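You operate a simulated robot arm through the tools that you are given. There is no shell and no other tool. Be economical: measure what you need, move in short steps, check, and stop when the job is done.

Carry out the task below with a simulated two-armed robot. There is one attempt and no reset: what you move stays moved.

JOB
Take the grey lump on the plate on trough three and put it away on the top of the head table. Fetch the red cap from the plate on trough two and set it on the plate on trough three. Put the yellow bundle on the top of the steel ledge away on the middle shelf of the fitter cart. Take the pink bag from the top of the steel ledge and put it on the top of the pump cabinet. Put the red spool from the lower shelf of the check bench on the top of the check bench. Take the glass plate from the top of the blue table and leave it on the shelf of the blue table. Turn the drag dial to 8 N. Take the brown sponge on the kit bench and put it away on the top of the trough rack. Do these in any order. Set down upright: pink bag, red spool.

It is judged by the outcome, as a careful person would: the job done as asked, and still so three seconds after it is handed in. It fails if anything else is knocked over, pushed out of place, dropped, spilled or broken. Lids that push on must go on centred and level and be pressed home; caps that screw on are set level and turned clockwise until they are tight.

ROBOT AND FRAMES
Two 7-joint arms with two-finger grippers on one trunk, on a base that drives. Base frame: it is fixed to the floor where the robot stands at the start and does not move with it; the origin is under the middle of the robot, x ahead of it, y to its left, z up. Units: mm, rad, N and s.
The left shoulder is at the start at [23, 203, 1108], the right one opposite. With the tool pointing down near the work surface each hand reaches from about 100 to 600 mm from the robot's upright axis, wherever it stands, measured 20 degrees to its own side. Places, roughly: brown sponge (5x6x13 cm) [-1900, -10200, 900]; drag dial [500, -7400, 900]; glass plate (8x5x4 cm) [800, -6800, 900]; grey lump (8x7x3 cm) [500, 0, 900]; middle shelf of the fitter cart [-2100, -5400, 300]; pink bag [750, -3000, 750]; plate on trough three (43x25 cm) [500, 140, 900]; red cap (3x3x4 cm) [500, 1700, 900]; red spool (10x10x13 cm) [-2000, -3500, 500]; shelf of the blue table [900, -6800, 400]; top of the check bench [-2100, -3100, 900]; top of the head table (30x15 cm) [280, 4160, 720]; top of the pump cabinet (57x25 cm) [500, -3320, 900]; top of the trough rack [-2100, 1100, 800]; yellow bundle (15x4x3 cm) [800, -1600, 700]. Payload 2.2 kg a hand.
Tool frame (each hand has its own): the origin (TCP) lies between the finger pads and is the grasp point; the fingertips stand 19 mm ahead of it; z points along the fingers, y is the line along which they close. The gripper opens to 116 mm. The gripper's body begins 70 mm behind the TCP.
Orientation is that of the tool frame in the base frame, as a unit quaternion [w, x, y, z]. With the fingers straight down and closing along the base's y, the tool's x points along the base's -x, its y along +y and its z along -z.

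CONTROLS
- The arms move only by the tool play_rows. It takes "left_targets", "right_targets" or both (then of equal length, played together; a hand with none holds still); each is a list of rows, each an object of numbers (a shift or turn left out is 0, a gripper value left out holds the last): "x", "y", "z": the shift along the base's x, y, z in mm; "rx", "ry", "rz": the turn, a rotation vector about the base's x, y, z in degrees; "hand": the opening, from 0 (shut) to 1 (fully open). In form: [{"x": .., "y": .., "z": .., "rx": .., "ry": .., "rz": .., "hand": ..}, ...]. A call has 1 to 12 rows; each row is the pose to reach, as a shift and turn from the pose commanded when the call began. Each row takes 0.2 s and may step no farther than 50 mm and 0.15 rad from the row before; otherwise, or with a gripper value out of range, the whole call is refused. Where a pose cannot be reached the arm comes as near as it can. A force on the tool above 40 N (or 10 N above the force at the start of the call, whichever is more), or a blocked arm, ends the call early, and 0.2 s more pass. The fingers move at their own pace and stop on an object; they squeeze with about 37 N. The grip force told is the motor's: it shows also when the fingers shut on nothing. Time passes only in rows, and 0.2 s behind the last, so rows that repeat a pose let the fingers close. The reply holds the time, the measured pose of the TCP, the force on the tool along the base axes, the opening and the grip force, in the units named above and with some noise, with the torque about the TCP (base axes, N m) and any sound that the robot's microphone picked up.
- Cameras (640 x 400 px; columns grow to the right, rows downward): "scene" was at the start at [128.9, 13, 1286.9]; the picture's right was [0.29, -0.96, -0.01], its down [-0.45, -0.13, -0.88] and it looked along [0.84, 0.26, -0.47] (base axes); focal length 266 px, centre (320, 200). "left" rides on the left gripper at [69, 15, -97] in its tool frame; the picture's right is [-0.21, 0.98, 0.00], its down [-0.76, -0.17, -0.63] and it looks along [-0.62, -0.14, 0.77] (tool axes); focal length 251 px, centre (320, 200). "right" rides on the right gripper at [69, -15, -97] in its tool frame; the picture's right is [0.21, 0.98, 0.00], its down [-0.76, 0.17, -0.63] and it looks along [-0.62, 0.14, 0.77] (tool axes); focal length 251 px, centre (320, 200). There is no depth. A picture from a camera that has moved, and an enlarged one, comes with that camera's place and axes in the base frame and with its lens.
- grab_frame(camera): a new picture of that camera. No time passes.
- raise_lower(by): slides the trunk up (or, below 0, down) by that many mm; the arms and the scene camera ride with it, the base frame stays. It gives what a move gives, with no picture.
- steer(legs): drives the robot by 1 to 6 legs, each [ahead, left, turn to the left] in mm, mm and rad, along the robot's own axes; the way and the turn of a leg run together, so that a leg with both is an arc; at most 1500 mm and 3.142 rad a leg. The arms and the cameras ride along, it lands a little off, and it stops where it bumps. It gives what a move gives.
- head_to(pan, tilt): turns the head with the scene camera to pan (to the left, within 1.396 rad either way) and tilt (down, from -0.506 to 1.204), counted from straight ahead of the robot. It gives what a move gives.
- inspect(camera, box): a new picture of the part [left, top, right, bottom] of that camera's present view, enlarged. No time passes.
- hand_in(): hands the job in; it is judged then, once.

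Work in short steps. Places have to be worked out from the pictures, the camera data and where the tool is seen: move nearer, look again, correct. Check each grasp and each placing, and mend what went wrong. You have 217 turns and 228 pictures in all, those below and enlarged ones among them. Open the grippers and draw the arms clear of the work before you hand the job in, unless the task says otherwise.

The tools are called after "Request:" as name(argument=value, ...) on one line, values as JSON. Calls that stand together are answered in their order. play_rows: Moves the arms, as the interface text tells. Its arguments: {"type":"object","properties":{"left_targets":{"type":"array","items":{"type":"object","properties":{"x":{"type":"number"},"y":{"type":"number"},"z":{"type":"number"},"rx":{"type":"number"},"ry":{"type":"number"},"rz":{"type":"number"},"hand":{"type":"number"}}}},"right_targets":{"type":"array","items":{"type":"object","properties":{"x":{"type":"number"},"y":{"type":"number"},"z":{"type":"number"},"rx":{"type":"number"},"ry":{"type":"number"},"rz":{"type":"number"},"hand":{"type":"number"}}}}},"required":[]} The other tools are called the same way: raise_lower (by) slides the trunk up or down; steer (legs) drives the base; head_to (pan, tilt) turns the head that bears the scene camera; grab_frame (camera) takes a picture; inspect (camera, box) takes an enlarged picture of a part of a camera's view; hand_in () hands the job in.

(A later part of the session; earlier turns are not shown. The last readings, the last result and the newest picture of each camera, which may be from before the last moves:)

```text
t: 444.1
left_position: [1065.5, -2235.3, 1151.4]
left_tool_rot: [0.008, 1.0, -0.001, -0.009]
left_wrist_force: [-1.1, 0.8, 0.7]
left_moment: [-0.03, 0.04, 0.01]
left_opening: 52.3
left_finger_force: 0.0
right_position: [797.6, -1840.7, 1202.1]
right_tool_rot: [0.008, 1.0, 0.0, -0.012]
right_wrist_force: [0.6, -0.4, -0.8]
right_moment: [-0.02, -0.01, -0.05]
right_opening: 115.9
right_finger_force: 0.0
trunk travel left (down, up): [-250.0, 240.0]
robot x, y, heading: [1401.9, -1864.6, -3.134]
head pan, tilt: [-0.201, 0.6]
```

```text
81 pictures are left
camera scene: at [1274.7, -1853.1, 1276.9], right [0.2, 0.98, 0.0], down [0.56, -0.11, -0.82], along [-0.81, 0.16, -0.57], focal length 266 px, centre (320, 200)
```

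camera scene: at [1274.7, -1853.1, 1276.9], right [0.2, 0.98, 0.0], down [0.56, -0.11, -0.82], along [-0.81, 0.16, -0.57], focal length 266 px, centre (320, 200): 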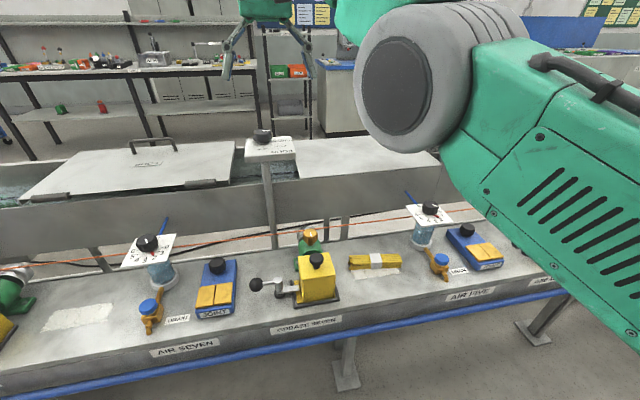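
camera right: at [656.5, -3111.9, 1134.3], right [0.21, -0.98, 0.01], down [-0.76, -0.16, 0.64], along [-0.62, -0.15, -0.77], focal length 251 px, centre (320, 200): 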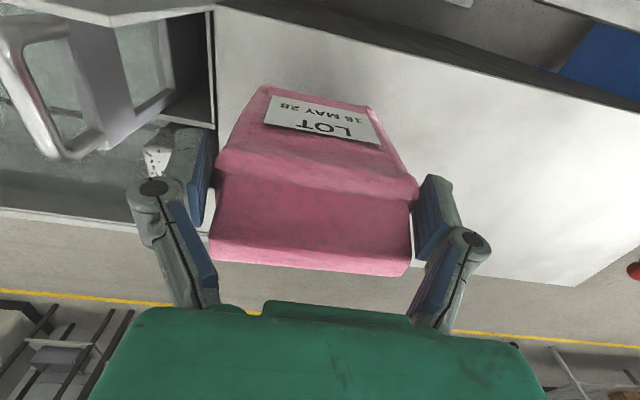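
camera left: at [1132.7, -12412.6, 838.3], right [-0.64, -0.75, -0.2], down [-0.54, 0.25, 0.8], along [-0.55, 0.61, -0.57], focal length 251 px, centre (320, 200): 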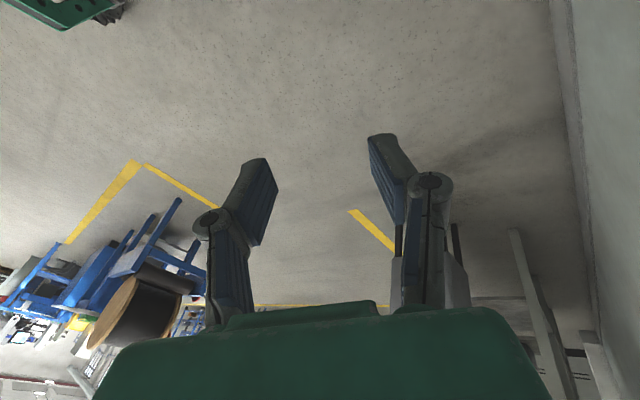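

The yellow bundle lies along y at about [842, -1625]. I'll move closer, rotate the gripper 90° and bring it above.

Request:
steer(legs=[[50, -80, -0.005]])

Request:
play_rows(right_targets=[{"x": 8, "y": 11, "z": -10, "rz": 7.5}, {"x": 16, "y": 22, "z": -20, "rz": 15}, {"x": 24, "y": 33, "z": -30, "rz": 22.5}, {"x": 32, "y": 45, "z": -40, "rz": 30}, {"x": 40, "y": 56, "z": -50, "rz": 37.5}, {"x": 48, "y": 67, "z": -60, "rz": 45}, {"x": 56, "y": 78, "z": -70, "rz": 52.5}, {"x": 64, "y": 90, "z": -80, "rz": 60}, {"x": 72, "y": 101, "z": -90, "rz": 67.5}, {"x": 80, "y": 112, "z": -100, "rz": 75}, {"x": 88, "y": 124, "z": -110, "rz": 82.5}, {"x": 96, "y": 135, "z": -120, "rz": 90, "hand": 0.7}])

Request:
play_rows(right_targets=[{}, {}, {}, {}, {}, {}, {}, {}, {}, {}, {}, {}])

Request:
play_rows(right_targets=[{}, {}, {}, {}, {}, {}, {}, {}, {}, {}, {}, {}])

Request:
grab_frame(camera="right")

Request:
grab_frame(camera="scene")

```text
t: 445.2
left_position: [1015.3, -2201.0, 1136.2]
left_tool_rot: [-0.01, 1.0, -0.004, -0.008]
left_wrist_force: [0.3, -0.1, -0.6]
left_moment: [0.04, 0.01, 0.0]
left_opening: 52.3
left_finger_force: 0.1
right_position: [750.7, -1808.1, 1204.0]
right_tool_rot: [-0.009, 1.0, 0.001, -0.017]
right_wrist_force: [0.2, -1.3, 0.7]
right_moment: [0.15, 0.03, 0.0]
right_opening: 116.0
right_finger_force: 0.0
trunk travel left (down, up): [-250.0, 240.0]
robot x, y, heading: [1356.3, -1793.4, 3.138]
head pan, tilt: [-0.201, 0.6]
```

```text
t: 448.1
left_position: [1021.3, -2156.5, 1156.5]
left_tool_rot: [0.01, 1.0, -0.002, -0.011]
left_wrist_force: [0.3, 1.2, -0.8]
left_moment: [-0.09, -0.01, 0.0]
left_opening: 52.3
left_finger_force: 0.0
right_position: [693.8, -1663.7, 1119.1]
right_tool_rot: [0.033, 0.704, 0.71, 0.007]
right_wrist_force: [0.2, 0.0, -0.9]
right_moment: [-0.09, 0.0, -0.02]
right_opening: 81.2
right_finger_force: 0.0
right hand out of reach, approached as far as the arm can: row 1, 2, 3, 4, 5, 6, 7, 8, 9, 10, 11, 12
trunk travel left (down, up): [-250.0, 240.0]
robot x, y, heading: [1354.0, -1804.8, 3.137]
head pan, tilt: [-0.201, 0.6]
stopped in row 12 (right hand): the arm was blocked; the commanded pose is now the measured one
```

```text
t: 450.6
left_position: [1020.2, -2147.8, 1157.6]
left_tool_rot: [0.013, 1.0, -0.003, -0.01]
left_wrist_force: [-0.7, 0.1, 0.1]
left_moment: [-0.04, -0.01, -0.02]
left_opening: 52.2
left_finger_force: 0.1
right_position: [693.1, -1654.6, 1121.5]
right_tool_rot: [0.032, 0.705, 0.708, 0.0]
right_wrist_force: [0.9, 0.3, 0.4]
right_moment: [-0.1, -0.03, -0.05]
right_opening: 81.0
right_finger_force: 0.0
trunk travel left (down, up): [-250.0, 240.0]
robot x, y, heading: [1357.3, -1801.3, 3.138]
head pan, tilt: [-0.201, 0.6]
```

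```text
t: 453.2
left_position: [1020.2, -2145.7, 1158.0]
left_tool_rot: [0.014, 1.0, -0.004, -0.01]
left_wrist_force: [-0.2, 0.1, 0.2]
left_moment: [-0.01, -0.02, 0.05]
left_opening: 52.3
left_finger_force: 0.1
right_position: [693.5, -1654.8, 1125.6]
right_tool_rot: [0.03, 0.705, 0.709, -0.004]
right_wrist_force: [-0.6, 1.1, 0.4]
right_moment: [-0.06, -0.01, -0.02]
right_opening: 81.0
right_finger_force: 0.1
trunk travel left (down, up): [-250.0, 240.0]
robot x, y, heading: [1360.5, -1798.7, 3.141]
head pan, tilt: [-0.201, 0.6]
```

```text
80 pictures are left
camera right: at [675.2, -1581.9, 1216.5], right [0.97, 0.22, 0.03], down [0.15, -0.72, 0.67], along [0.17, -0.65, -0.74], focal length 251 px, centre (320, 200)
```

right: 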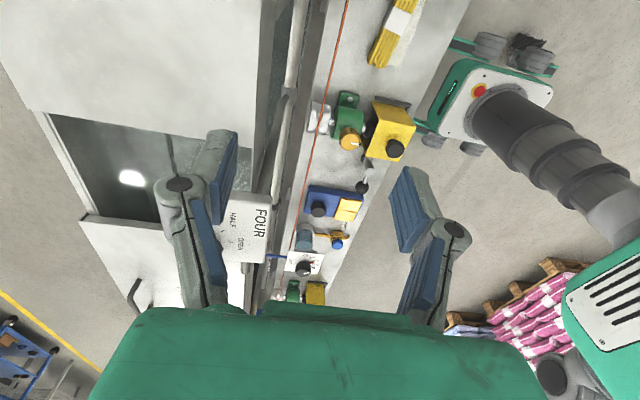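

```text
79 pictures are left
camera scene: at [1224.9, -1770.6, 1276.6], right [0.2, 0.98, -0.01], down [0.56, -0.12, -0.82], along [-0.81, 0.16, -0.57], focal length 266 px, centre (320, 200)
```

scene: 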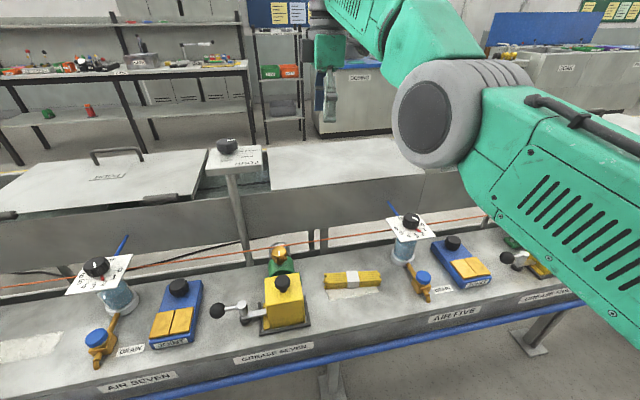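

The gripper is rotated; the bundle is at about [844, -1621]. Move above it, straighten the tool, and lower to z≈900.

Request:
play_rows(right_targets=[{"x": 30, "y": 6, "z": -20, "rx": 0.6, "ry": 0.5}, {"x": 60, "y": 12, "z": -45, "rx": 1.2, "ry": 1}, {"x": 90, "y": 19, "z": -75, "rx": 1.8, "ry": 1.5}, {"x": 120, "y": 26, "z": -105, "rx": 2.7, "ry": 2.1}, {"x": 145, "y": 32, "z": -140, "rx": 2.7, "ry": 2.1}, {"x": 149, "y": 33, "z": -180, "rx": 2.7, "ry": 2.1}, {"x": 149, "y": 33, "z": -210, "rx": 2.7, "ry": 2.1}, {"x": 149, "y": 33, "z": -225, "rx": 2.7, "ry": 2.1}, {"x": 149, "y": 33, "z": -225, "rx": 2.7, "ry": 2.1}, {"x": 149, "y": 33, "z": -225, "rx": 2.7, "ry": 2.1}, {"x": 149, "y": 33, "z": -225, "rx": 2.7, "ry": 2.1}, {"x": 149, "y": 33, "z": -225, "rx": 2.7, "ry": 2.1}])

Request:
play_rows(right_targets=[{}, {}, {}, {}, {}, {}, {}, {}, {}, {}, {}, {}])

Request:
grab_frame(camera="right")

```text
t: 455.9
left_position: [1022.9, -2163.5, 1154.0]
left_tool_rot: [0.008, 1.0, -0.002, -0.01]
left_wrist_force: [0.8, 0.9, -0.3]
left_moment: [-0.03, 0.01, 0.0]
left_opening: 52.3
left_finger_force: 0.1
right_position: [652.5, -1692.7, 916.5]
right_tool_rot: [-0.009, 0.704, 0.71, -0.007]
right_wrist_force: [-3.1, -5.5, 13.5]
right_moment: [-0.15, 0.69, 0.29]
right_opening: 91.7
right_finger_force: 4.0
right hand out of reach, approached as far as the arm can: row 1, 2, 3, 4, 5, 6, 7, 8, 9, 10, 11, 12
trunk travel left (down, up): [-250.0, 240.0]
robot x, y, heading: [1357.0, -1802.2, 3.138]
head pan, tilt: [-0.201, 0.6]
```

```text
t: 458.4
left_position: [1021.7, -2167.7, 1152.7]
left_tool_rot: [0.005, 1.0, -0.002, -0.01]
left_wrist_force: [0.4, 0.7, -0.4]
left_moment: [0.01, -0.03, -0.03]
left_opening: 52.1
left_finger_force: 0.0
right_position: [651.4, -1698.2, 915.8]
right_tool_rot: [-0.011, 0.704, 0.71, -0.005]
right_wrist_force: [-3.9, 4.2, 12.3]
right_moment: [-0.03, 0.58, -0.25]
right_opening: 92.9
right_finger_force: 4.1
trunk travel left (down, up): [-250.0, 240.0]
robot x, y, heading: [1358.1, -1802.7, 3.144]
head pan, tilt: [-0.201, 0.6]
```

```text
78 pictures are left
camera right: at [639.7, -1629.5, 1013.3], right [0.97, 0.22, -0.02], down [0.19, -0.76, 0.62], along [0.12, -0.61, -0.78], focal length 251 px, centre (320, 200)
```

right: 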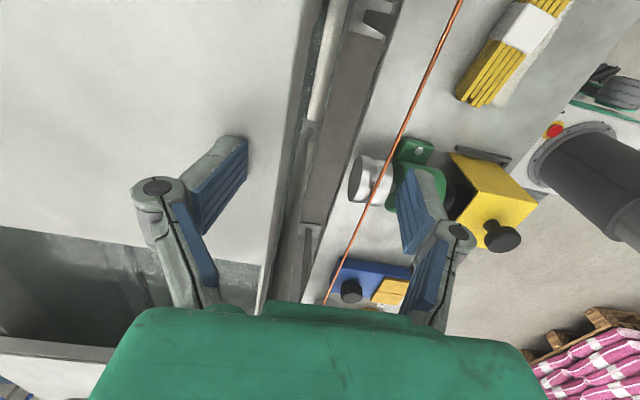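

The arm hit its joint limit with this rotation and drifted over the trough cover, lightly touching it. Raise straight up now.

Request:
play_rows(right_targets=[{"z": 20}, {"z": 60}, {"z": 105}, {"z": 150}, {"z": 195}, {"z": 235}])

Request:
grab_frame(camera="scene")

```text
t: 459.9
left_position: [1021.9, -2169.0, 1153.0]
left_tool_rot: [0.006, 1.0, -0.001, -0.01]
left_wrist_force: [0.6, 0.1, 0.3]
left_moment: [-0.01, 0.02, 0.02]
left_opening: 52.2
left_finger_force: 0.1
right_position: [695.8, -1695.8, 1137.2]
right_tool_rot: [-0.01, 0.704, 0.71, -0.005]
right_wrist_force: [-1.3, -1.1, -0.2]
right_moment: [0.02, 0.02, 0.0]
right_opening: 81.2
right_finger_force: 0.1
right hand out of reach, approached as far as the arm can: row 3, 4, 5, 6
trunk travel left (down, up): [-250.0, 240.0]
robot x, y, heading: [1354.5, -1804.1, 3.139]
head pan, tilt: [-0.201, 0.6]
```

```text
77 pictures are left
camera scene: at [1227.0, -1789.5, 1277.0], right [0.2, 0.98, 0.0], down [0.56, -0.11, -0.82], along [-0.81, 0.17, -0.57], focal length 266 px, centre (320, 200)
```

scene: 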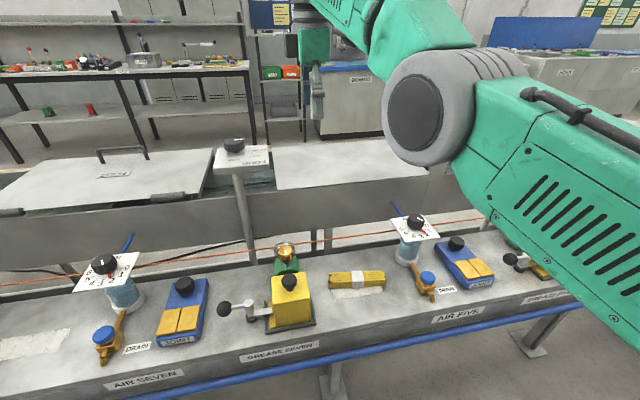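

Nothing was disturbed. I'll rotate the wrist back to neutral and bring the arm to a comfortable pose before retrying.

Request:
play_rows(right_targets=[{"x": 16, "y": 4, "rz": -7.5}, {"x": 32, "y": 8, "rz": -15}, {"x": 48, "y": 12, "rz": -22.5}, {"x": 64, "y": 16, "rz": -30}, {"x": 80, "y": 20, "rz": -37.5}, {"x": 96, "y": 24, "rz": -45}, {"x": 112, "y": 28, "rz": -52.5}, {"x": 128, "y": 32, "rz": -60}, {"x": 144, "y": 36, "rz": -67.5}, {"x": 160, "y": 40, "rz": -75}, {"x": 176, "y": 44, "rz": -82.5}, {"x": 190, "y": 50, "rz": -90}])

Request:
play_rows(right_targets=[{"y": 15}, {"y": 30}, {"y": 45}, {"y": 60}, {"y": 70}])

```text
t: 462.4
left_position: [1019.4, -2166.8, 1153.4]
left_tool_rot: [0.005, 1.0, -0.002, -0.009]
left_wrist_force: [-0.5, 0.1, -0.1]
left_moment: [-0.04, 0.0, 0.01]
left_opening: 52.2
left_finger_force: 0.1
right_position: [711.1, -1694.6, 1160.0]
right_tool_rot: [-0.012, 1.0, 0.004, 0.005]
right_wrist_force: [-0.8, 0.6, -0.3]
right_moment: [-0.01, -0.01, 0.03]
right_opening: 81.0
right_finger_force: 0.2
right hand out of reach, approached as far as the arm can: row 1, 2, 3, 4, 5, 6, 7, 8, 9, 10, 11, 12
trunk travel left (down, up): [-250.0, 240.0]
robot x, y, heading: [1353.8, -1801.2, 3.137]
head pan, tilt: [-0.201, 0.6]
```

```text
t: 463.6
left_position: [1020.9, -2167.5, 1152.3]
left_tool_rot: [0.005, 1.0, -0.002, -0.009]
left_wrist_force: [-0.2, -0.8, -0.2]
left_moment: [-0.03, -0.03, -0.01]
left_opening: 52.2
left_finger_force: 0.0
right_position: [700.6, -1629.9, 1173.1]
right_tool_rot: [-0.013, 1.0, 0.005, 0.005]
right_wrist_force: [0.1, 0.0, 0.0]
right_moment: [-0.04, -0.01, 0.01]
right_opening: 81.0
right_finger_force: 0.1
right hand out of reach, approached as far as the arm can: row 1, 2, 3, 4, 5
trunk travel left (down, up): [-250.0, 240.0]
robot x, y, heading: [1357.2, -1803.9, 3.138]
head pan, tilt: [-0.201, 0.6]
```

The arm seems wedged against a wrist limit. I'll try tilting the tool forward while drawing the hand back to get out of it.

Request:
play_rows(right_targets=[{"ry": 6, "x": 10}, {"ry": 12, "x": 25}, {"ry": 18, "x": 45}, {"ry": 24, "x": 70}, {"ry": 30, "x": 95}, {"ry": 36, "x": 120}, {"ry": 40, "x": 150}, {"ry": 40, "x": 180}, {"ry": 40, "x": 200}])

Request:
play_rows(right_targets=[{"x": 30, "z": -30}, {"x": 60, "z": -60}, {"x": 90, "z": -80}])

```text
t: 465.6
left_position: [1025.3, -2166.6, 1154.9]
left_tool_rot: [0.005, 1.0, -0.002, -0.013]
left_wrist_force: [0.0, -0.4, 0.1]
left_moment: [-0.03, 0.07, 0.02]
left_opening: 52.2
left_finger_force: 0.1
right_position: [690.8, -1703.7, 1382.8]
right_tool_rot: [-0.014, 0.941, 0.0, -0.338]
right_wrist_force: [0.2, 0.6, -0.3]
right_moment: [0.02, 0.06, -0.03]
right_opening: 81.4
right_finger_force: 0.0
right hand out of reach, approached as far as the arm can: row 1, 2, 3, 4, 5, 6, 7, 8, 9
trunk travel left (down, up): [-250.0, 240.0]
robot x, y, heading: [1358.7, -1804.8, 3.139]
head pan, tilt: [-0.201, 0.6]
```

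```text
t: 466.4
left_position: [1021.1, -2168.2, 1153.0]
left_tool_rot: [0.006, 1.0, -0.002, -0.01]
left_wrist_force: [1.0, -0.4, 0.0]
left_moment: [0.0, 0.03, 0.02]
left_opening: 52.3
left_finger_force: 0.1
right_position: [684.7, -1746.4, 1358.4]
right_tool_rot: [-0.014, 0.941, 0.0, -0.338]
right_wrist_force: [0.6, 0.0, -0.1]
right_moment: [0.01, 0.01, 0.0]
right_opening: 81.1
right_finger_force: 0.2
right hand out of reach, approached as far as the arm can: row 1, 2, 3
trunk travel left (down, up): [-250.0, 240.0]
robot x, y, heading: [1356.8, -1804.5, 3.136]
head pan, tilt: [-0.201, 0.6]
```

The right elbow has flipped into an awkward posture, but the left arm is fine, so I'll use the left hand for the bundle. Shift the robot right by 345 mm and prepare the left hand with a 90° turn.

Request:
steer(legs=[[0, -345, 0]])

Request:
play_rows(left_targets=[{"x": -14, "y": 16, "rz": -7.5, "hand": 0.7}, {"x": -28, "y": 32, "rz": -15}, {"x": -42, "y": 48, "rz": -22.5}, {"x": -56, "y": 64, "rz": -30}, {"x": -70, "y": 80, "rz": -37.5}, {"x": -84, "y": 96, "z": -10, "rz": -45}, {"x": -98, "y": 112, "z": -20, "rz": -52.5}, {"x": -112, "y": 128, "z": -30, "rz": -60}, {"x": -126, "y": 144, "z": -40, "rz": -67.5}, {"x": -140, "y": 160, "z": -50, "rz": -75}, {"x": -160, "y": 180, "z": -60, "rz": -82.5}, {"x": -177, "y": 200, "z": -70, "rz": -90}])

Request:
play_rows(left_targets=[{}, {}, {}, {}, {}, {}, {}, {}, {}, {}, {}, {}])

Request:
play_rows(left_targets=[{}, {}, {}, {}, {}, {}, {}, {}, {}, {}, {}, {}])

Request:
grab_frame(camera="left")

```text
t: 468.7
left_position: [1022.5, -1841.1, 1149.2]
left_tool_rot: [0.0, 1.0, 0.004, -0.01]
left_wrist_force: [0.7, 0.3, -0.1]
left_moment: [-0.01, -0.03, 0.0]
left_opening: 52.2
left_finger_force: 0.1
right_position: [681.3, -1426.4, 1358.9]
right_tool_rot: [-0.017, 0.941, 0.006, -0.337]
right_wrist_force: [1.1, -1.3, 0.7]
right_moment: [0.06, -0.05, -0.04]
right_opening: 81.0
right_finger_force: 0.1
trunk travel left (down, up): [-250.0, 240.0]
robot x, y, heading: [1354.4, -1463.3, -3.138]
head pan, tilt: [-0.201, 0.6]
```

```text
t: 471.3
left_position: [849.5, -1628.4, 1083.0]
left_tool_rot: [-0.006, 0.71, -0.704, -0.015]
left_wrist_force: [0.5, -0.2, 0.3]
left_moment: [0.05, -0.03, 0.0]
left_opening: 81.2
left_finger_force: 0.1
right_position: [677.9, -1410.9, 1348.9]
right_tool_rot: [-0.017, 0.947, 0.005, -0.321]
right_wrist_force: [-0.3, 0.2, -0.6]
right_moment: [0.05, -0.02, -0.01]
right_opening: 81.2
right_finger_force: 0.1
trunk travel left (down, up): [-250.0, 240.0]
robot x, y, heading: [1357.5, -1466.1, -3.134]
head pan, tilt: [-0.201, 0.6]
```

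```text
t: 473.9
left_position: [851.1, -1627.5, 1084.4]
left_tool_rot: [-0.004, 0.71, -0.704, -0.015]
left_wrist_force: [0.2, 0.1, 0.3]
left_moment: [0.02, -0.01, -0.01]
left_opening: 81.2
left_finger_force: 0.1
right_position: [680.6, -1407.1, 1352.2]
right_tool_rot: [-0.015, 0.946, 0.004, -0.325]
right_wrist_force: [-0.4, -0.7, -0.5]
right_moment: [0.02, -0.01, -0.01]
right_opening: 81.1
right_finger_force: 0.2
trunk travel left (down, up): [-250.0, 240.0]
robot x, y, heading: [1355.2, -1463.8, -3.131]
head pan, tilt: [-0.201, 0.6]
```

```text
t: 476.5
left_position: [849.6, -1626.1, 1085.8]
left_tool_rot: [-0.004, 0.71, -0.704, -0.015]
left_wrist_force: [-0.5, -0.1, 0.2]
left_moment: [-0.03, 0.0, -0.02]
left_opening: 81.3
left_finger_force: 0.2
right_position: [681.3, -1406.7, 1353.5]
right_tool_rot: [-0.013, 0.944, 0.004, -0.328]
right_wrist_force: [-0.5, -0.2, 0.0]
right_moment: [0.01, 0.0, 0.01]
right_opening: 81.0
right_finger_force: 0.0
trunk travel left (down, up): [-250.0, 240.0]
robot x, y, heading: [1356.1, -1462.7, -3.137]
head pan, tilt: [-0.201, 0.6]
```

```text
76 pictures are left
camera left: at [837.5, -1696.6, 1179.0], right [-0.98, 0.21, 0.02], down [0.17, 0.74, 0.65], along [0.12, 0.64, -0.76], focal length 251 px, centre (320, 200)
```

left: 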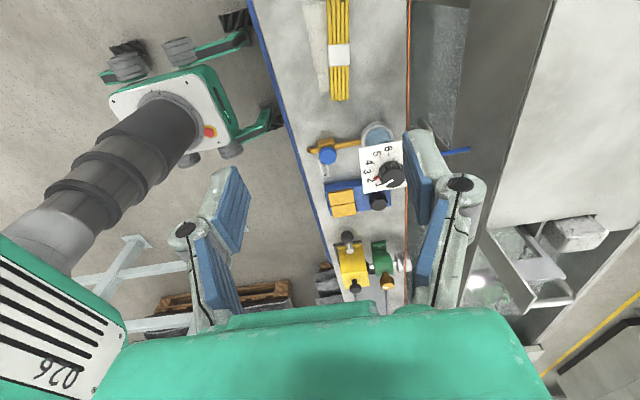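

The left camera gives the bundle at about [815, -1611], ledge top ≈ 717. Narrow the gripper and lower above the bundle.

Request:
play_rows(left_targets=[{"x": -17, "y": 8, "z": -40, "hand": 0.55}, {"x": -34, "y": 15, "z": -85}, {"x": -34, "y": 15, "z": -130}, {"x": -34, "y": 15, "z": -175}, {"x": -34, "y": 15, "z": -220}, {"x": -34, "y": 15, "z": -255}, {"x": -34, "y": 15, "z": -280}, {"x": -34, "y": 15, "z": -280}, {"x": -34, "y": 15, "z": -280}, {"x": -34, "y": 15, "z": -280}, {"x": -34, "y": 15, "z": -280}, {"x": -34, "y": 15, "z": -280}])

Request:
play_rows(left_targets=[{}, {}, {}, {}, {}, {}, {}, {}, {}, {}, {}, {}])

Request:
grab_frame(camera="left")

```text
t: 479.1
left_position: [818.7, -1605.1, 804.8]
left_tool_rot: [-0.003, 0.71, -0.704, -0.014]
left_wrist_force: [0.1, 0.5, 0.2]
left_moment: [-0.03, -0.01, 0.01]
left_opening: 63.9
left_finger_force: 0.0
right_position: [682.6, -1402.0, 1354.9]
right_tool_rot: [-0.011, 0.944, 0.004, -0.33]
right_wrist_force: [-0.1, -0.3, -0.8]
right_moment: [0.02, 0.0, 0.0]
right_opening: 81.3
right_finger_force: 0.0
trunk travel left (down, up): [-250.0, 240.0]
robot x, y, heading: [1357.7, -1458.8, -3.135]
head pan, tilt: [-0.201, 0.6]
```

```text
t: 481.7
left_position: [818.4, -1604.1, 805.9]
left_tool_rot: [-0.003, 0.71, -0.704, -0.014]
left_wrist_force: [0.7, 0.1, -0.5]
left_moment: [0.0, -0.01, 0.0]
left_opening: 64.0
left_finger_force: 0.1
right_position: [683.3, -1403.3, 1355.4]
right_tool_rot: [-0.011, 0.944, 0.004, -0.331]
right_wrist_force: [0.1, 0.5, 0.1]
right_moment: [-0.01, -0.02, 0.03]
right_opening: 81.3
right_finger_force: 0.1
trunk travel left (down, up): [-250.0, 240.0]
robot x, y, heading: [1356.4, -1463.0, -3.136]
head pan, tilt: [-0.201, 0.6]
```

```text
75 pictures are left
camera left: at [805.3, -1675.5, 898.6], right [-0.98, 0.21, 0.02], down [0.17, 0.74, 0.65], along [0.12, 0.64, -0.76], focal length 251 px, centre (320, 200)
```

left: 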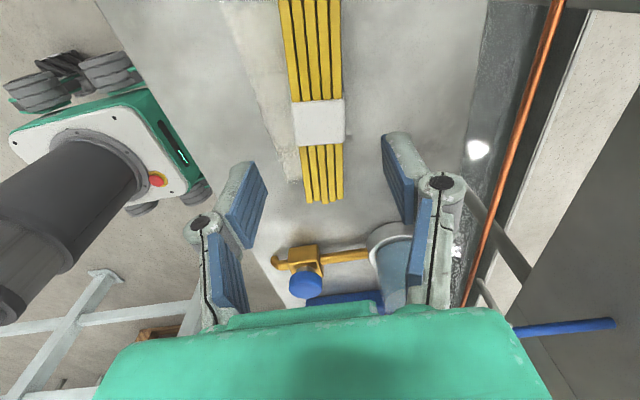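

Aligned. Lower to z≈741 and grasp.

Request:
play_rows(left_targets=[{"x": -1, "y": -1, "z": -25}, {"x": -1, "y": -1, "z": -45}, {"x": -1, "y": -1, "z": -58}, {"x": -1, "y": -1, "z": -63}, {"x": -1, "y": -1, "z": -63}, {"x": -1, "y": -1, "z": -63, "hand": 0.4}, {"x": -1, "y": -1, "z": -63, "hand": 0.25}, {"x": -1, "y": -1, "z": -63, "hand": 0.15}, {"x": -1, "y": -1, "z": -63}])

Request:
grab_frame(camera="left")

```text
t: 483.7
left_position: [815.2, -1607.3, 745.4]
left_tool_rot: [-0.003, 0.71, -0.704, -0.013]
left_wrist_force: [0.4, 0.4, -0.6]
left_moment: [0.03, 0.0, -0.02]
left_opening: 32.1
left_finger_force: 36.6
right_position: [681.5, -1402.1, 1354.8]
right_tool_rot: [-0.012, 0.944, 0.004, -0.329]
right_wrist_force: [0.4, -0.3, -0.3]
right_moment: [0.02, -0.01, 0.0]
right_opening: 81.5
right_finger_force: 0.0
trunk travel left (down, up): [-250.0, 240.0]
robot x, y, heading: [1356.8, -1463.9, -3.132]
head pan, tilt: [-0.201, 0.6]
```

```text
74 pictures are left
camera left: at [802.0, -1677.0, 838.1], right [-0.98, 0.21, 0.02], down [0.17, 0.74, 0.65], along [0.12, 0.64, -0.76], focal length 251 px, centre (320, 200)
```

left: 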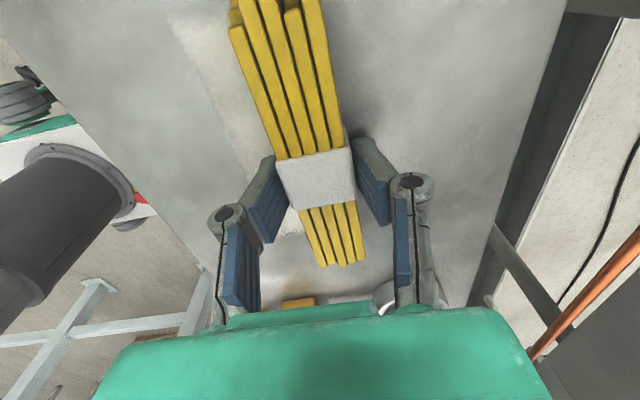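

Gripped on the band. For the shelf later I need a forward-tilted grasp, so I'll turn the bundle lengthwise (along x), set it down here, and regrasp it tilted.

Request:
play_rows(left_targets=[{"z": 25}, {"z": 60}, {"x": 5, "z": 80, "rz": 7.5}, {"x": 10, "z": 80, "rz": 16}, {"x": 15, "z": 80, "rz": 24.5}, {"x": 20, "z": 80, "rz": 33}, {"x": 25, "z": 80, "rz": 41.5}, {"x": 30, "z": 80, "rz": 50}, {"x": 35, "z": 80, "rz": 58.5}, {"x": 40, "z": 80, "rz": 67}, {"x": 45, "z": 80, "rz": 75.5}, {"x": 45, "z": 80, "rz": 84}])

Request:
play_rows(left_targets=[{"rz": 6}, {"rz": 6}, {"rz": 6}, {"rz": 6}, {"rz": 6}, {"rz": 6}, {"rz": 6}, {"rz": 6}])

Request:
grab_frame(camera="left")

Request:
grab_frame(camera="scene")

```text
t: 486.3
left_position: [860.7, -1606.3, 822.4]
left_tool_rot: [0.007, 0.999, -0.048, -0.011]
left_wrist_force: [0.1, 0.3, -1.9]
left_moment: [-0.02, -0.02, 0.01]
left_opening: 32.3
left_finger_force: 36.6
right_position: [682.2, -1402.6, 1355.3]
right_tool_rot: [-0.011, 0.944, 0.004, -0.33]
right_wrist_force: [0.9, -0.7, -0.2]
right_moment: [0.03, 0.01, -0.01]
right_opening: 80.9
right_finger_force: 0.1
trunk travel left (down, up): [-250.0, 240.0]
robot x, y, heading: [1353.0, -1461.4, -3.129]
head pan, tilt: [-0.201, 0.6]
```

```text
t: 488.1
left_position: [859.4, -1607.4, 822.3]
left_tool_rot: [0.008, 1.0, 0.004, -0.012]
left_wrist_force: [0.6, 0.0, -1.1]
left_moment: [0.01, -0.02, -0.02]
left_opening: 32.1
left_finger_force: 37.2
right_position: [682.0, -1402.1, 1355.3]
right_tool_rot: [-0.011, 0.944, 0.003, -0.331]
right_wrist_force: [1.0, 0.2, 0.3]
right_moment: [0.01, 0.02, -0.02]
right_opening: 81.3
right_finger_force: 0.1
trunk travel left (down, up): [-250.0, 240.0]
robot x, y, heading: [1353.4, -1461.6, -3.137]
head pan, tilt: [-0.201, 0.6]
```

```text
73 pictures are left
camera left: at [931.8, -1619.5, 916.6], right [-0.21, -0.98, 0.02], down [-0.74, 0.17, 0.65], along [-0.64, 0.12, -0.76], focal length 251 px, centre (320, 200)
```

left: 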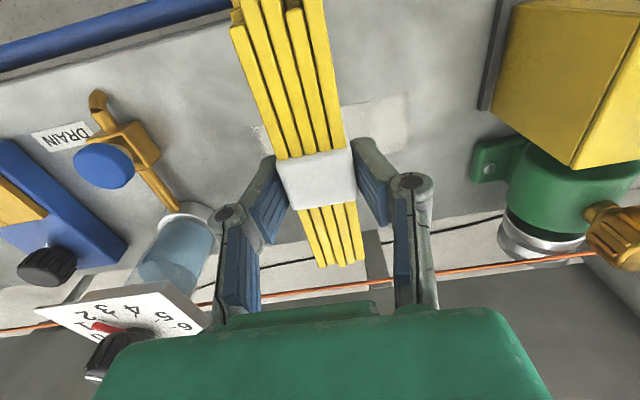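

```text
72 pictures are left
camera scene: at [1223.5, -1445.1, 1276.7], right [0.19, 0.98, 0.0], down [0.56, -0.11, -0.82], along [-0.81, 0.16, -0.57], focal length 266 px, centre (320, 200)
```

scene: 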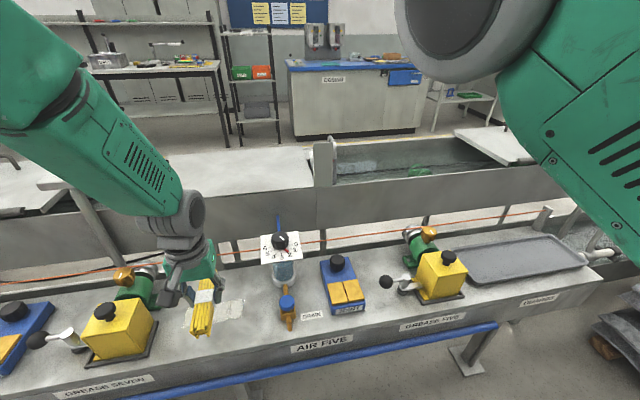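

Lower the bundle onto the ledge, feel for contact, and release.

Request:
play_rows(left_targets=[{"z": -20}, {"z": -40}, {"z": -58}, {"z": -70}, {"z": -74}, {"z": -77}, {"z": -77}])

Request:
play_rows(left_targets=[{"z": -2}, {"z": -3, "hand": 0.4}, {"z": -3, "hand": 0.55}, {"z": 15}, {"z": 45}, {"z": 85}])

Request:
grab_frame(camera="left")

```text
t: 489.7
left_position: [859.2, -1606.3, 744.9]
left_tool_rot: [0.009, 1.0, 0.004, -0.011]
left_wrist_force: [0.6, 0.1, -1.0]
left_moment: [0.02, 0.0, 0.01]
left_opening: 32.1
left_finger_force: 36.9
right_position: [681.9, -1401.6, 1355.1]
right_tool_rot: [-0.011, 0.944, 0.004, -0.331]
right_wrist_force: [0.8, 0.0, 0.4]
right_moment: [0.01, 0.02, 0.03]
right_opening: 80.9
right_finger_force: 0.0
trunk travel left (down, up): [-250.0, 240.0]
robot x, y, heading: [1357.7, -1458.0, -3.132]
head pan, tilt: [-0.201, 0.6]
```

```text
t: 491.1
left_position: [859.9, -1604.4, 827.2]
left_tool_rot: [0.01, 1.0, 0.003, -0.012]
left_wrist_force: [0.1, -0.4, -0.3]
left_moment: [-0.02, 0.02, 0.0]
left_opening: 63.7
left_finger_force: 0.2
right_position: [683.3, -1402.1, 1356.9]
right_tool_rot: [-0.011, 0.944, 0.003, -0.331]
right_wrist_force: [0.5, -0.5, 0.8]
right_moment: [0.0, 0.01, -0.02]
right_opening: 81.2
right_finger_force: 0.0
trunk travel left (down, up): [-250.0, 240.0]
robot x, y, heading: [1353.8, -1458.5, -3.14]
head pan, tilt: [-0.201, 0.6]
```

```text
71 pictures are left
camera left: at [930.9, -1617.2, 921.7], right [-0.21, -0.98, 0.02], down [-0.74, 0.17, 0.65], along [-0.64, 0.12, -0.76], focal length 251 px, centre (320, 200)
```

left: 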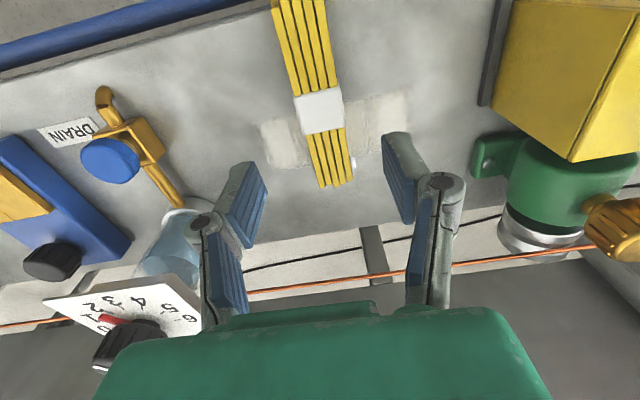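

The bundle lies along x with its band at [861, -1606]. Now tilt the left hand 40° forward and regrasp.

Request:
play_rows(left_targets=[{"ry": 8, "hand": 0.5}, {"ry": 16}, {"ry": 24}, {"ry": 32}, {"ry": 40}, {"ry": 40, "x": 3, "z": -25}, {"ry": 40, "x": 3, "z": -45}, {"ry": 40, "x": 3, "z": -60}, {"ry": 40, "x": 3, "z": -60}, {"ry": 40, "x": 3, "z": -60}])

Request:
grab_frame(camera="left")

```text
t: 493.3
left_position: [861.8, -1611.3, 771.5]
left_tool_rot: [0.006, 0.936, 0.015, -0.352]
left_wrist_force: [0.2, 0.5, -0.2]
left_moment: [0.0, 0.01, 0.0]
left_opening: 57.7
left_finger_force: 0.1
right_position: [682.7, -1402.5, 1355.7]
right_tool_rot: [-0.011, 0.944, 0.003, -0.331]
right_wrist_force: [-0.6, 0.1, 0.1]
right_moment: [0.02, 0.0, 0.02]
right_opening: 81.2
right_finger_force: 0.0
trunk travel left (down, up): [-250.0, 240.0]
robot x, y, heading: [1356.8, -1461.8, -3.128]
head pan, tilt: [-0.201, 0.6]
```

```text
70 pictures are left
camera left: at [977.8, -1622.6, 797.2], right [-0.13, -0.98, 0.14], down [-0.16, 0.16, 0.97], along [-0.98, 0.1, -0.18], focal length 251 px, centre (320, 200)
```

left: 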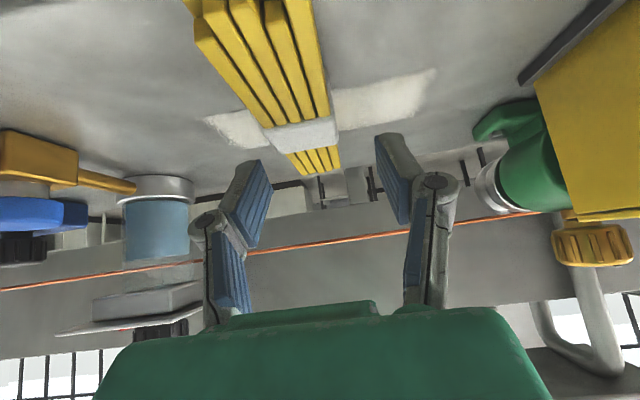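

Shift slightly (+7 mm y, -9 mm x), lower to z≈743, and close.

Request:
play_rows(left_targets=[{"x": -4, "y": 6, "z": -8}, {"x": -9, "y": 6, "z": -18}, {"x": -9, "y": 6, "z": -26}, {"x": -9, "y": 6, "z": -28}, {"x": -9, "y": 6, "z": -28}])

Request:
play_rows(left_targets=[{"hand": 0.35}, {"hand": 0.2}, {"hand": 0.12}, {"hand": 0.12}])

Request:
grab_frame(camera="left")

```text
t: 494.5
left_position: [852.0, -1602.5, 741.9]
left_tool_rot: [0.006, 0.936, 0.006, -0.352]
left_wrist_force: [-0.1, -0.1, 2.0]
left_moment: [0.08, 0.04, 0.01]
left_opening: 58.3
left_finger_force: 0.4
right_position: [681.5, -1401.2, 1355.8]
right_tool_rot: [-0.011, 0.943, 0.003, -0.332]
right_wrist_force: [0.5, 0.0, -0.4]
right_moment: [-0.01, -0.03, -0.02]
right_opening: 81.2
right_finger_force: 0.1
trunk travel left (down, up): [-250.0, 240.0]
robot x, y, heading: [1358.7, -1461.3, -3.139]
head pan, tilt: [-0.201, 0.6]
```

```text
t: 495.5
left_position: [853.1, -1600.4, 742.8]
left_tool_rot: [0.006, 0.936, 0.007, -0.352]
left_wrist_force: [-0.4, 1.0, 7.1]
left_moment: [-0.07, 0.1, -0.17]
left_opening: 32.3
left_finger_force: 36.7
right_position: [683.5, -1399.9, 1358.0]
right_tool_rot: [-0.01, 0.943, 0.003, -0.332]
right_wrist_force: [-0.9, 0.3, 0.2]
right_moment: [0.03, 0.02, 0.01]
right_opening: 81.0
right_finger_force: 0.1
trunk travel left (down, up): [-250.0, 240.0]
robot x, y, heading: [1356.4, -1462.0, -3.132]
head pan, tilt: [-0.201, 0.6]
```

```text
69 pictures are left
camera left: at [969.1, -1613.5, 768.5], right [-0.14, -0.98, 0.15], down [-0.15, 0.17, 0.97], along [-0.98, 0.12, -0.18], focal length 251 px, centre (320, 200)
```

left: 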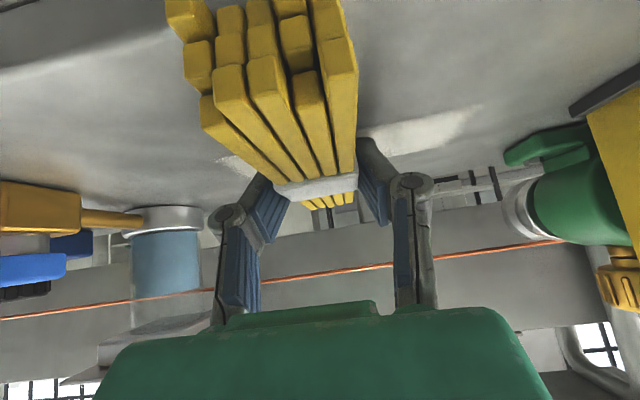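

The bundle is regrasped with a forward tilt. Lift it, back away into the open aisle, then sort out the right arm.

Request:
play_rows(left_targets=[{"z": 8}, {"z": 20}, {"z": 50}, {"z": 95}, {"x": 20, "z": 140}, {"x": 30, "z": 185}, {"x": 30, "z": 230}, {"x": 30, "z": 270}])

Request:
steer(legs=[[-400, 0, 0]])

Request:
play_rows(right_targets=[{"y": 40, "z": -30}, {"y": 75, "z": -65}, {"y": 110, "z": -100}, {"y": 140, "z": -135}, {"y": 170, "z": -170}, {"y": 200, "z": -205}, {"y": 230, "z": -240}, {"y": 260, "z": -275}, {"y": 285, "z": -310}, {"y": 310, "z": -345}, {"y": 330, "z": -380}, {"y": 330, "z": -420}])

Request:
head_to(pan=-0.4, tilt=0.5)

Request:
grab_frame(camera="scene")

```text
t: 496.8
left_position: [938.5, -1607.5, 793.0]
left_tool_rot: [0.003, 0.971, 0.025, -0.238]
left_wrist_force: [-0.5, -0.2, -0.3]
left_moment: [0.0, -0.01, 0.02]
left_opening: 32.3
left_finger_force: 37.2
right_position: [684.5, -1401.7, 1350.4]
right_tool_rot: [-0.015, 0.946, 0.003, -0.324]
right_wrist_force: [-1.0, -0.4, 0.1]
right_moment: [0.01, -0.01, -0.01]
right_opening: 81.2
right_finger_force: 0.1
trunk travel left (down, up): [-250.0, 240.0]
robot x, y, heading: [1356.4, -1460.1, -3.135]
head pan, tilt: [-0.201, 0.6]
stopped in row 6 (left hand): the arm was blocked; the commanded pose is now the measured one
```

```text
t: 499.3
left_position: [1336.5, -1602.1, 794.4]
left_tool_rot: [0.002, 0.971, 0.022, -0.239]
left_wrist_force: [-0.1, 0.8, -0.7]
left_moment: [-0.06, 0.02, 0.01]
left_opening: 32.0
left_finger_force: 37.4
right_position: [1085.1, -1397.2, 1352.5]
right_tool_rot: [-0.015, 0.946, 0.0, -0.324]
right_wrist_force: [0.1, 0.3, -1.1]
right_moment: [0.01, 0.06, 0.02]
right_opening: 81.2
right_finger_force: 0.0
trunk travel left (down, up): [-250.0, 240.0]
robot x, y, heading: [1756.3, -1463.3, -3.143]
head pan, tilt: [-0.201, 0.6]
```

```text
t: 501.9
left_position: [1338.5, -1600.6, 795.2]
left_tool_rot: [0.003, 0.97, 0.021, -0.24]
left_wrist_force: [0.0, 0.3, -0.8]
left_moment: [0.0, -0.03, -0.02]
left_opening: 32.2
left_finger_force: 37.0
right_position: [914.3, -1027.3, 933.5]
right_tool_rot: [-0.014, 0.945, 0.0, -0.326]
right_wrist_force: [-1.1, 0.6, 0.7]
right_moment: [-0.02, -0.03, 0.0]
right_opening: 81.4
right_finger_force: 0.0
right hand out of reach, approached as far as the arm can: row 1, 2, 3, 4, 5, 6, 7, 8, 9, 10, 11, 12
trunk travel left (down, up): [-250.0, 240.0]
robot x, y, heading: [1752.8, -1463.2, -3.14]
head pan, tilt: [-0.201, 0.6]
```

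```text
t: 502.6
left_position: [1340.0, -1600.7, 796.2]
left_tool_rot: [0.003, 0.97, 0.022, -0.24]
left_wrist_force: [-0.1, -0.4, -0.4]
left_moment: [-0.01, 0.03, 0.02]
left_opening: 32.4
left_finger_force: 37.2
right_position: [915.8, -1028.7, 935.4]
right_tool_rot: [-0.015, 0.946, 0.0, -0.325]
right_wrist_force: [0.2, 1.0, -0.3]
right_moment: [-0.03, 0.0, 0.02]
right_opening: 81.1
right_finger_force: 0.0
trunk travel left (down, up): [-250.0, 240.0]
robot x, y, heading: [1754.2, -1456.0, -3.14]
head pan, tilt: [-0.4, 0.499]
```

```text
68 pictures are left
camera scene: at [1626.9, -1421.7, 1285.7], right [0.39, 0.92, 0.0], down [0.45, -0.19, -0.88], along [-0.81, 0.34, -0.48], focal length 266 px, centre (320, 200)
```

scene: 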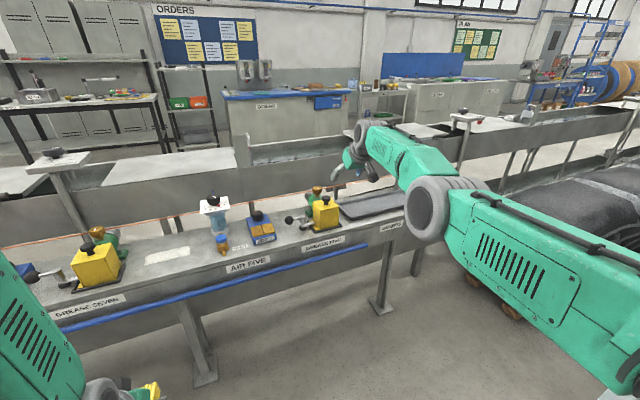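

The right arm is outstretched; draw it back in and down toward the body's right side to flex the elbow.

Request:
play_rows(right_targets=[{"x": 40, "z": 0}, {"x": 85, "z": 0}, {"x": 130, "z": 0}, {"x": 175, "z": 0}, {"x": 220, "z": 0}, {"x": 265, "z": 0}, {"x": 310, "z": -10}, {"x": 350, "z": -20}, {"x": 390, "z": -30}, {"x": 430, "z": -40}, {"x": 460, "z": -50}, {"x": 480, "z": -60}])

Request:
head_to(pan=-0.8, tilt=0.6)

Request:
grab_frame(camera="scene")

```text
t: 505.2
left_position: [1342.9, -1599.4, 797.6]
left_tool_rot: [0.004, 0.97, 0.021, -0.242]
left_wrist_force: [0.4, 0.3, -0.3]
left_moment: [-0.01, 0.02, -0.02]
left_opening: 32.3
left_finger_force: 37.1
right_position: [1049.4, -748.3, 830.8]
right_tool_rot: [-0.012, 0.945, 0.001, -0.328]
right_wrist_force: [0.3, 0.1, 0.3]
right_moment: [0.05, 0.02, -0.06]
right_opening: 81.0
right_finger_force: 0.1
right hand out of reach, approached as far as the arm can: row 1, 2, 3, 4, 5, 6, 7, 8, 9, 10, 11, 12
trunk travel left (down, up): [-250.0, 240.0]
robot x, y, heading: [1757.8, -1461.0, -3.14]
head pan, tilt: [-0.4, 0.499]
```

```text
t: 506.1
left_position: [1339.2, -1599.8, 796.2]
left_tool_rot: [0.004, 0.97, 0.022, -0.24]
left_wrist_force: [-0.4, 0.1, -0.4]
left_moment: [0.01, 0.05, -0.01]
left_opening: 32.0
left_finger_force: 36.8
right_position: [1048.1, -748.2, 830.5]
right_tool_rot: [-0.014, 0.946, 0.0, -0.325]
right_wrist_force: [0.4, -0.2, -0.5]
right_moment: [-0.01, -0.01, -0.01]
right_opening: 81.2
right_finger_force: 0.0
trunk travel left (down, up): [-250.0, 240.0]
robot x, y, heading: [1757.5, -1460.2, -3.141]
head pan, tilt: [-0.799, 0.6]
```

```text
67 pictures are left
camera scene: at [1649.5, -1389.9, 1276.5], right [0.72, 0.7, 0.0], down [0.4, -0.41, -0.82], along [-0.57, 0.59, -0.57], focal length 266 px, centre (320, 200)
```

scene: 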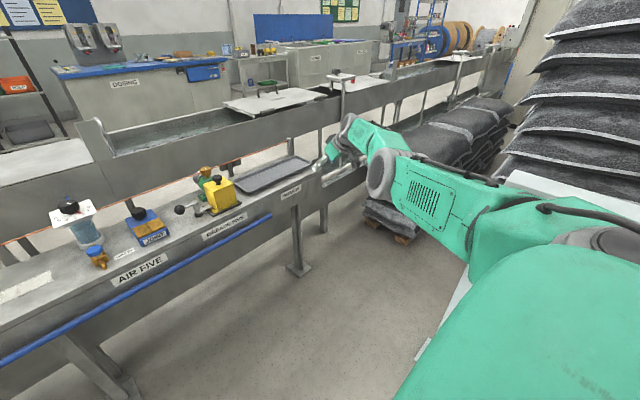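

The elbow is locked straight because of the wrist's limit. I'll point the tool outward along the arm while pulling the hand inward, which should let the elbow bend.

Request:
play_rows(right_targets=[{"rx": 4.5, "ry": 4.5, "rz": -3.4, "x": 10, "y": -8}, {"rx": 9, "ry": 9, "rz": -6.9, "x": 25, "y": -19}, {"rx": 13.4, "ry": 13.4, "rz": -10.3, "x": 50, "y": -38}, {"rx": 17.8, "ry": 17.8, "rz": -13.8, "x": 80, "y": -60}, {"rx": 22.3, "ry": 22.3, "rz": -17.2, "x": 112, "y": -84}, {"rx": 26.7, "ry": 26.7, "rz": -20.7, "x": 144, "y": -108}, {"rx": 31.2, "ry": 31.2, "rz": -24.1, "x": 176, "y": -132}, {"rx": 35.6, "ry": 35.6, "rz": -27.6, "x": 208, "y": -156}, {"rx": 40.1, "ry": 40.1, "rz": -31, "x": 240, "y": -180}, {"rx": 40.1, "ry": 40.1, "rz": -31, "x": 272, "y": -204}, {"rx": 40.1, "ry": 40.1, "rz": -31, "x": 300, "y": -225}])

Request:
play_rows(right_targets=[{"x": 32, "y": -24}, {"x": 64, "y": -48}, {"x": 96, "y": -72}, {"x": 96, "y": -72}])

Request:
grab_frame(camera="scene")

```text
t: 508.5
left_position: [1340.6, -1600.9, 795.1]
left_tool_rot: [0.002, 0.971, 0.022, -0.24]
left_wrist_force: [0.0, 0.7, -0.5]
left_moment: [0.02, -0.01, 0.0]
left_opening: 32.2
left_finger_force: 37.5
right_position: [1112.0, -926.0, 606.7]
right_tool_rot: [-0.411, 0.684, -0.139, -0.586]
right_wrist_force: [0.2, 0.1, 0.0]
right_moment: [0.0, 0.03, -0.02]
right_opening: 81.0
right_finger_force: 0.0
right hand out of reach, approached as far as the arm can: row 1, 2, 3, 4, 5, 6, 7, 8, 9, 10, 11
trunk travel left (down, up): [-250.0, 240.0]
robot x, y, heading: [1755.4, -1459.8, -3.138]
head pan, tilt: [-0.799, 0.6]
```

```text
t: 509.5
left_position: [1339.4, -1600.7, 795.3]
left_tool_rot: [0.002, 0.97, 0.023, -0.241]
left_wrist_force: [0.0, 0.0, -1.3]
left_moment: [-0.01, 0.03, -0.03]
left_opening: 32.1
left_finger_force: 37.1
right_position: [1160.8, -992.6, 555.1]
right_tool_rot: [-0.409, 0.686, -0.14, -0.585]
right_wrist_force: [0.5, 0.7, 0.3]
right_moment: [-0.01, -0.02, -0.01]
right_opening: 81.2
right_finger_force: 0.1
right hand out of reach, approached as far as the arm can: row 1, 2, 3, 4
trunk travel left (down, up): [-250.0, 240.0]
robot x, y, heading: [1756.6, -1458.7, -3.142]
head pan, tilt: [-0.799, 0.6]
```

```text
66 pictures are left
camera scene: at [1650.3, -1394.4, 1276.8], right [0.72, 0.7, 0.0], down [0.4, -0.41, -0.82], along [-0.57, 0.59, -0.57], focal length 266 px, centre (320, 200)
```

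scene: 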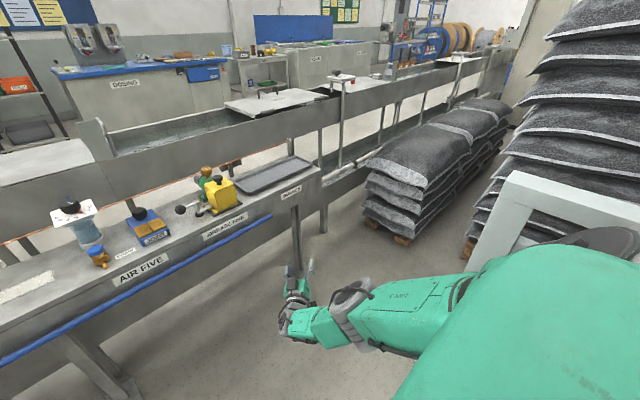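

Still straight. I'll try different directions with an inward component to kick the elbow: first up/inward, then leftward/inward.

Request:
play_rows(right_targets=[{"x": 25, "y": -15, "z": 40}, {"x": 50, "y": -30, "z": 80}, {"x": 75, "y": -45, "z": 120}, {"x": 100, "y": -60, "z": 160}, {"x": 125, "y": -75, "z": 200}])

Request:
play_rows(right_targets=[{"x": 30, "y": -40}, {"x": 60, "y": -80}, {"x": 90, "y": -120}, {"x": 120, "y": -160}])

Request:
play_rows(right_targets=[{"x": 40, "z": -30}, {"x": 80, "z": -60}, {"x": 120, "z": -90}, {"x": 160, "z": -120}])

```text
t: 510.7
left_position: [1339.3, -1601.3, 794.2]
left_tool_rot: [0.002, 0.971, 0.022, -0.24]
left_wrist_force: [0.0, -0.5, -1.5]
left_moment: [-0.03, 0.0, 0.02]
left_opening: 32.1
left_finger_force: 36.7
right_position: [1145.9, -1060.7, 567.5]
right_tool_rot: [-0.41, 0.686, -0.139, -0.585]
right_wrist_force: [-0.3, 0.1, -0.5]
right_moment: [0.0, 0.01, -0.07]
right_opening: 81.4
right_finger_force: 0.0
right hand out of reach, approached as far as the arm can: row 1, 2, 3, 4, 5
trunk travel left (down, up): [-250.0, 240.0]
robot x, y, heading: [1762.1, -1464.3, -3.143]
head pan, tilt: [-0.799, 0.6]
```

```text
t: 511.7
left_position: [1341.1, -1602.5, 795.6]
left_tool_rot: [0.001, 0.97, 0.022, -0.241]
left_wrist_force: [0.3, -0.5, -0.4]
left_moment: [0.0, 0.03, 0.02]
left_opening: 31.8
left_finger_force: 37.0
right_position: [1237.6, -1226.9, 540.6]
right_tool_rot: [-0.413, 0.684, -0.14, -0.585]
right_wrist_force: [-0.5, 0.3, 0.1]
right_moment: [0.03, 0.01, 0.02]
right_opening: 81.3
right_finger_force: 0.0
right hand out of reach, approached as far as the arm can: row 1, 2, 3, 4
trunk travel left (down, up): [-250.0, 240.0]
robot x, y, heading: [1758.9, -1461.2, -3.143]
head pan, tilt: [-0.799, 0.6]
```

```text
t: 512.9
left_position: [1341.6, -1601.7, 795.9]
left_tool_rot: [0.001, 0.97, 0.024, -0.24]
left_wrist_force: [0.0, 0.2, -0.6]
left_moment: [-0.02, -0.02, 0.0]
left_opening: 32.2
left_finger_force: 37.2
right_position: [1391.3, -1180.0, 466.0]
right_tool_rot: [-0.434, 0.668, -0.133, -0.589]
right_wrist_force: [1.4, -0.5, -0.5]
right_moment: [-0.01, 0.0, 0.02]
right_opening: 81.4
right_finger_force: 0.1
right hand out of reach, approached as far as the arm can: row 1, 2, 3, 4
trunk travel left (down, up): [-250.0, 240.0]
robot x, y, heading: [1757.6, -1462.1, -3.139]
head pan, tilt: [-0.799, 0.6]
stopped in row 4 (right hand): the arm was blocked; the commanded pose is now the measured one
```

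Now curl the hand up and forward from this low position.

Request:
play_rows(right_targets=[{"x": -20, "z": 40}, {"x": -40, "z": 80}, {"x": -60, "z": 120}, {"x": -80, "z": 160}, {"x": -100, "z": 200}, {"x": -100, "z": 245}, {"x": -100, "z": 290}, {"x": -100, "z": 335}])

Request:
grab_frame(camera="scene")

```text
t: 514.7
left_position: [1339.8, -1602.5, 796.0]
left_tool_rot: [0.001, 0.97, 0.024, -0.241]
left_wrist_force: [0.9, 0.7, -0.7]
left_moment: [0.0, 0.0, 0.03]
left_opening: 31.9
left_finger_force: 36.9
right_position: [1139.0, -1260.4, 644.7]
right_tool_rot: [-0.435, 0.668, -0.136, -0.589]
right_wrist_force: [-0.6, 0.2, 0.1]
right_moment: [0.01, 0.03, 0.0]
right_opening: 81.1
right_finger_force: 0.1
right hand out of reach, approached as far as the arm can: row 1, 2, 3, 4, 5, 6, 7, 8
trunk travel left (down, up): [-250.0, 240.0]
robot x, y, heading: [1756.4, -1458.9, -3.137]
head pan, tilt: [-0.799, 0.6]
```

```text
65 pictures are left
camera scene: at [1650.1, -1397.1, 1277.0], right [0.72, 0.7, 0.0], down [0.4, -0.4, -0.82], along [-0.57, 0.59, -0.57], focal length 266 px, centre (320, 200)
```

scene: 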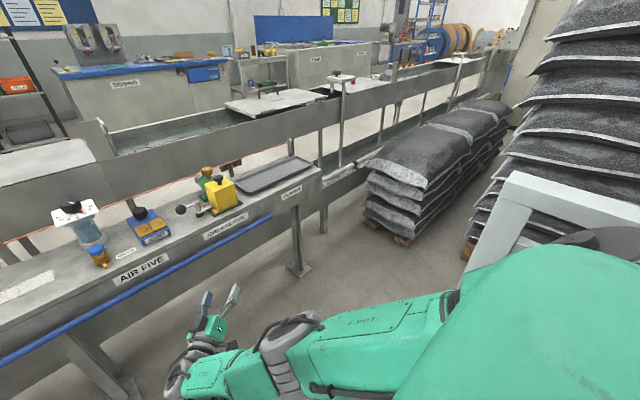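

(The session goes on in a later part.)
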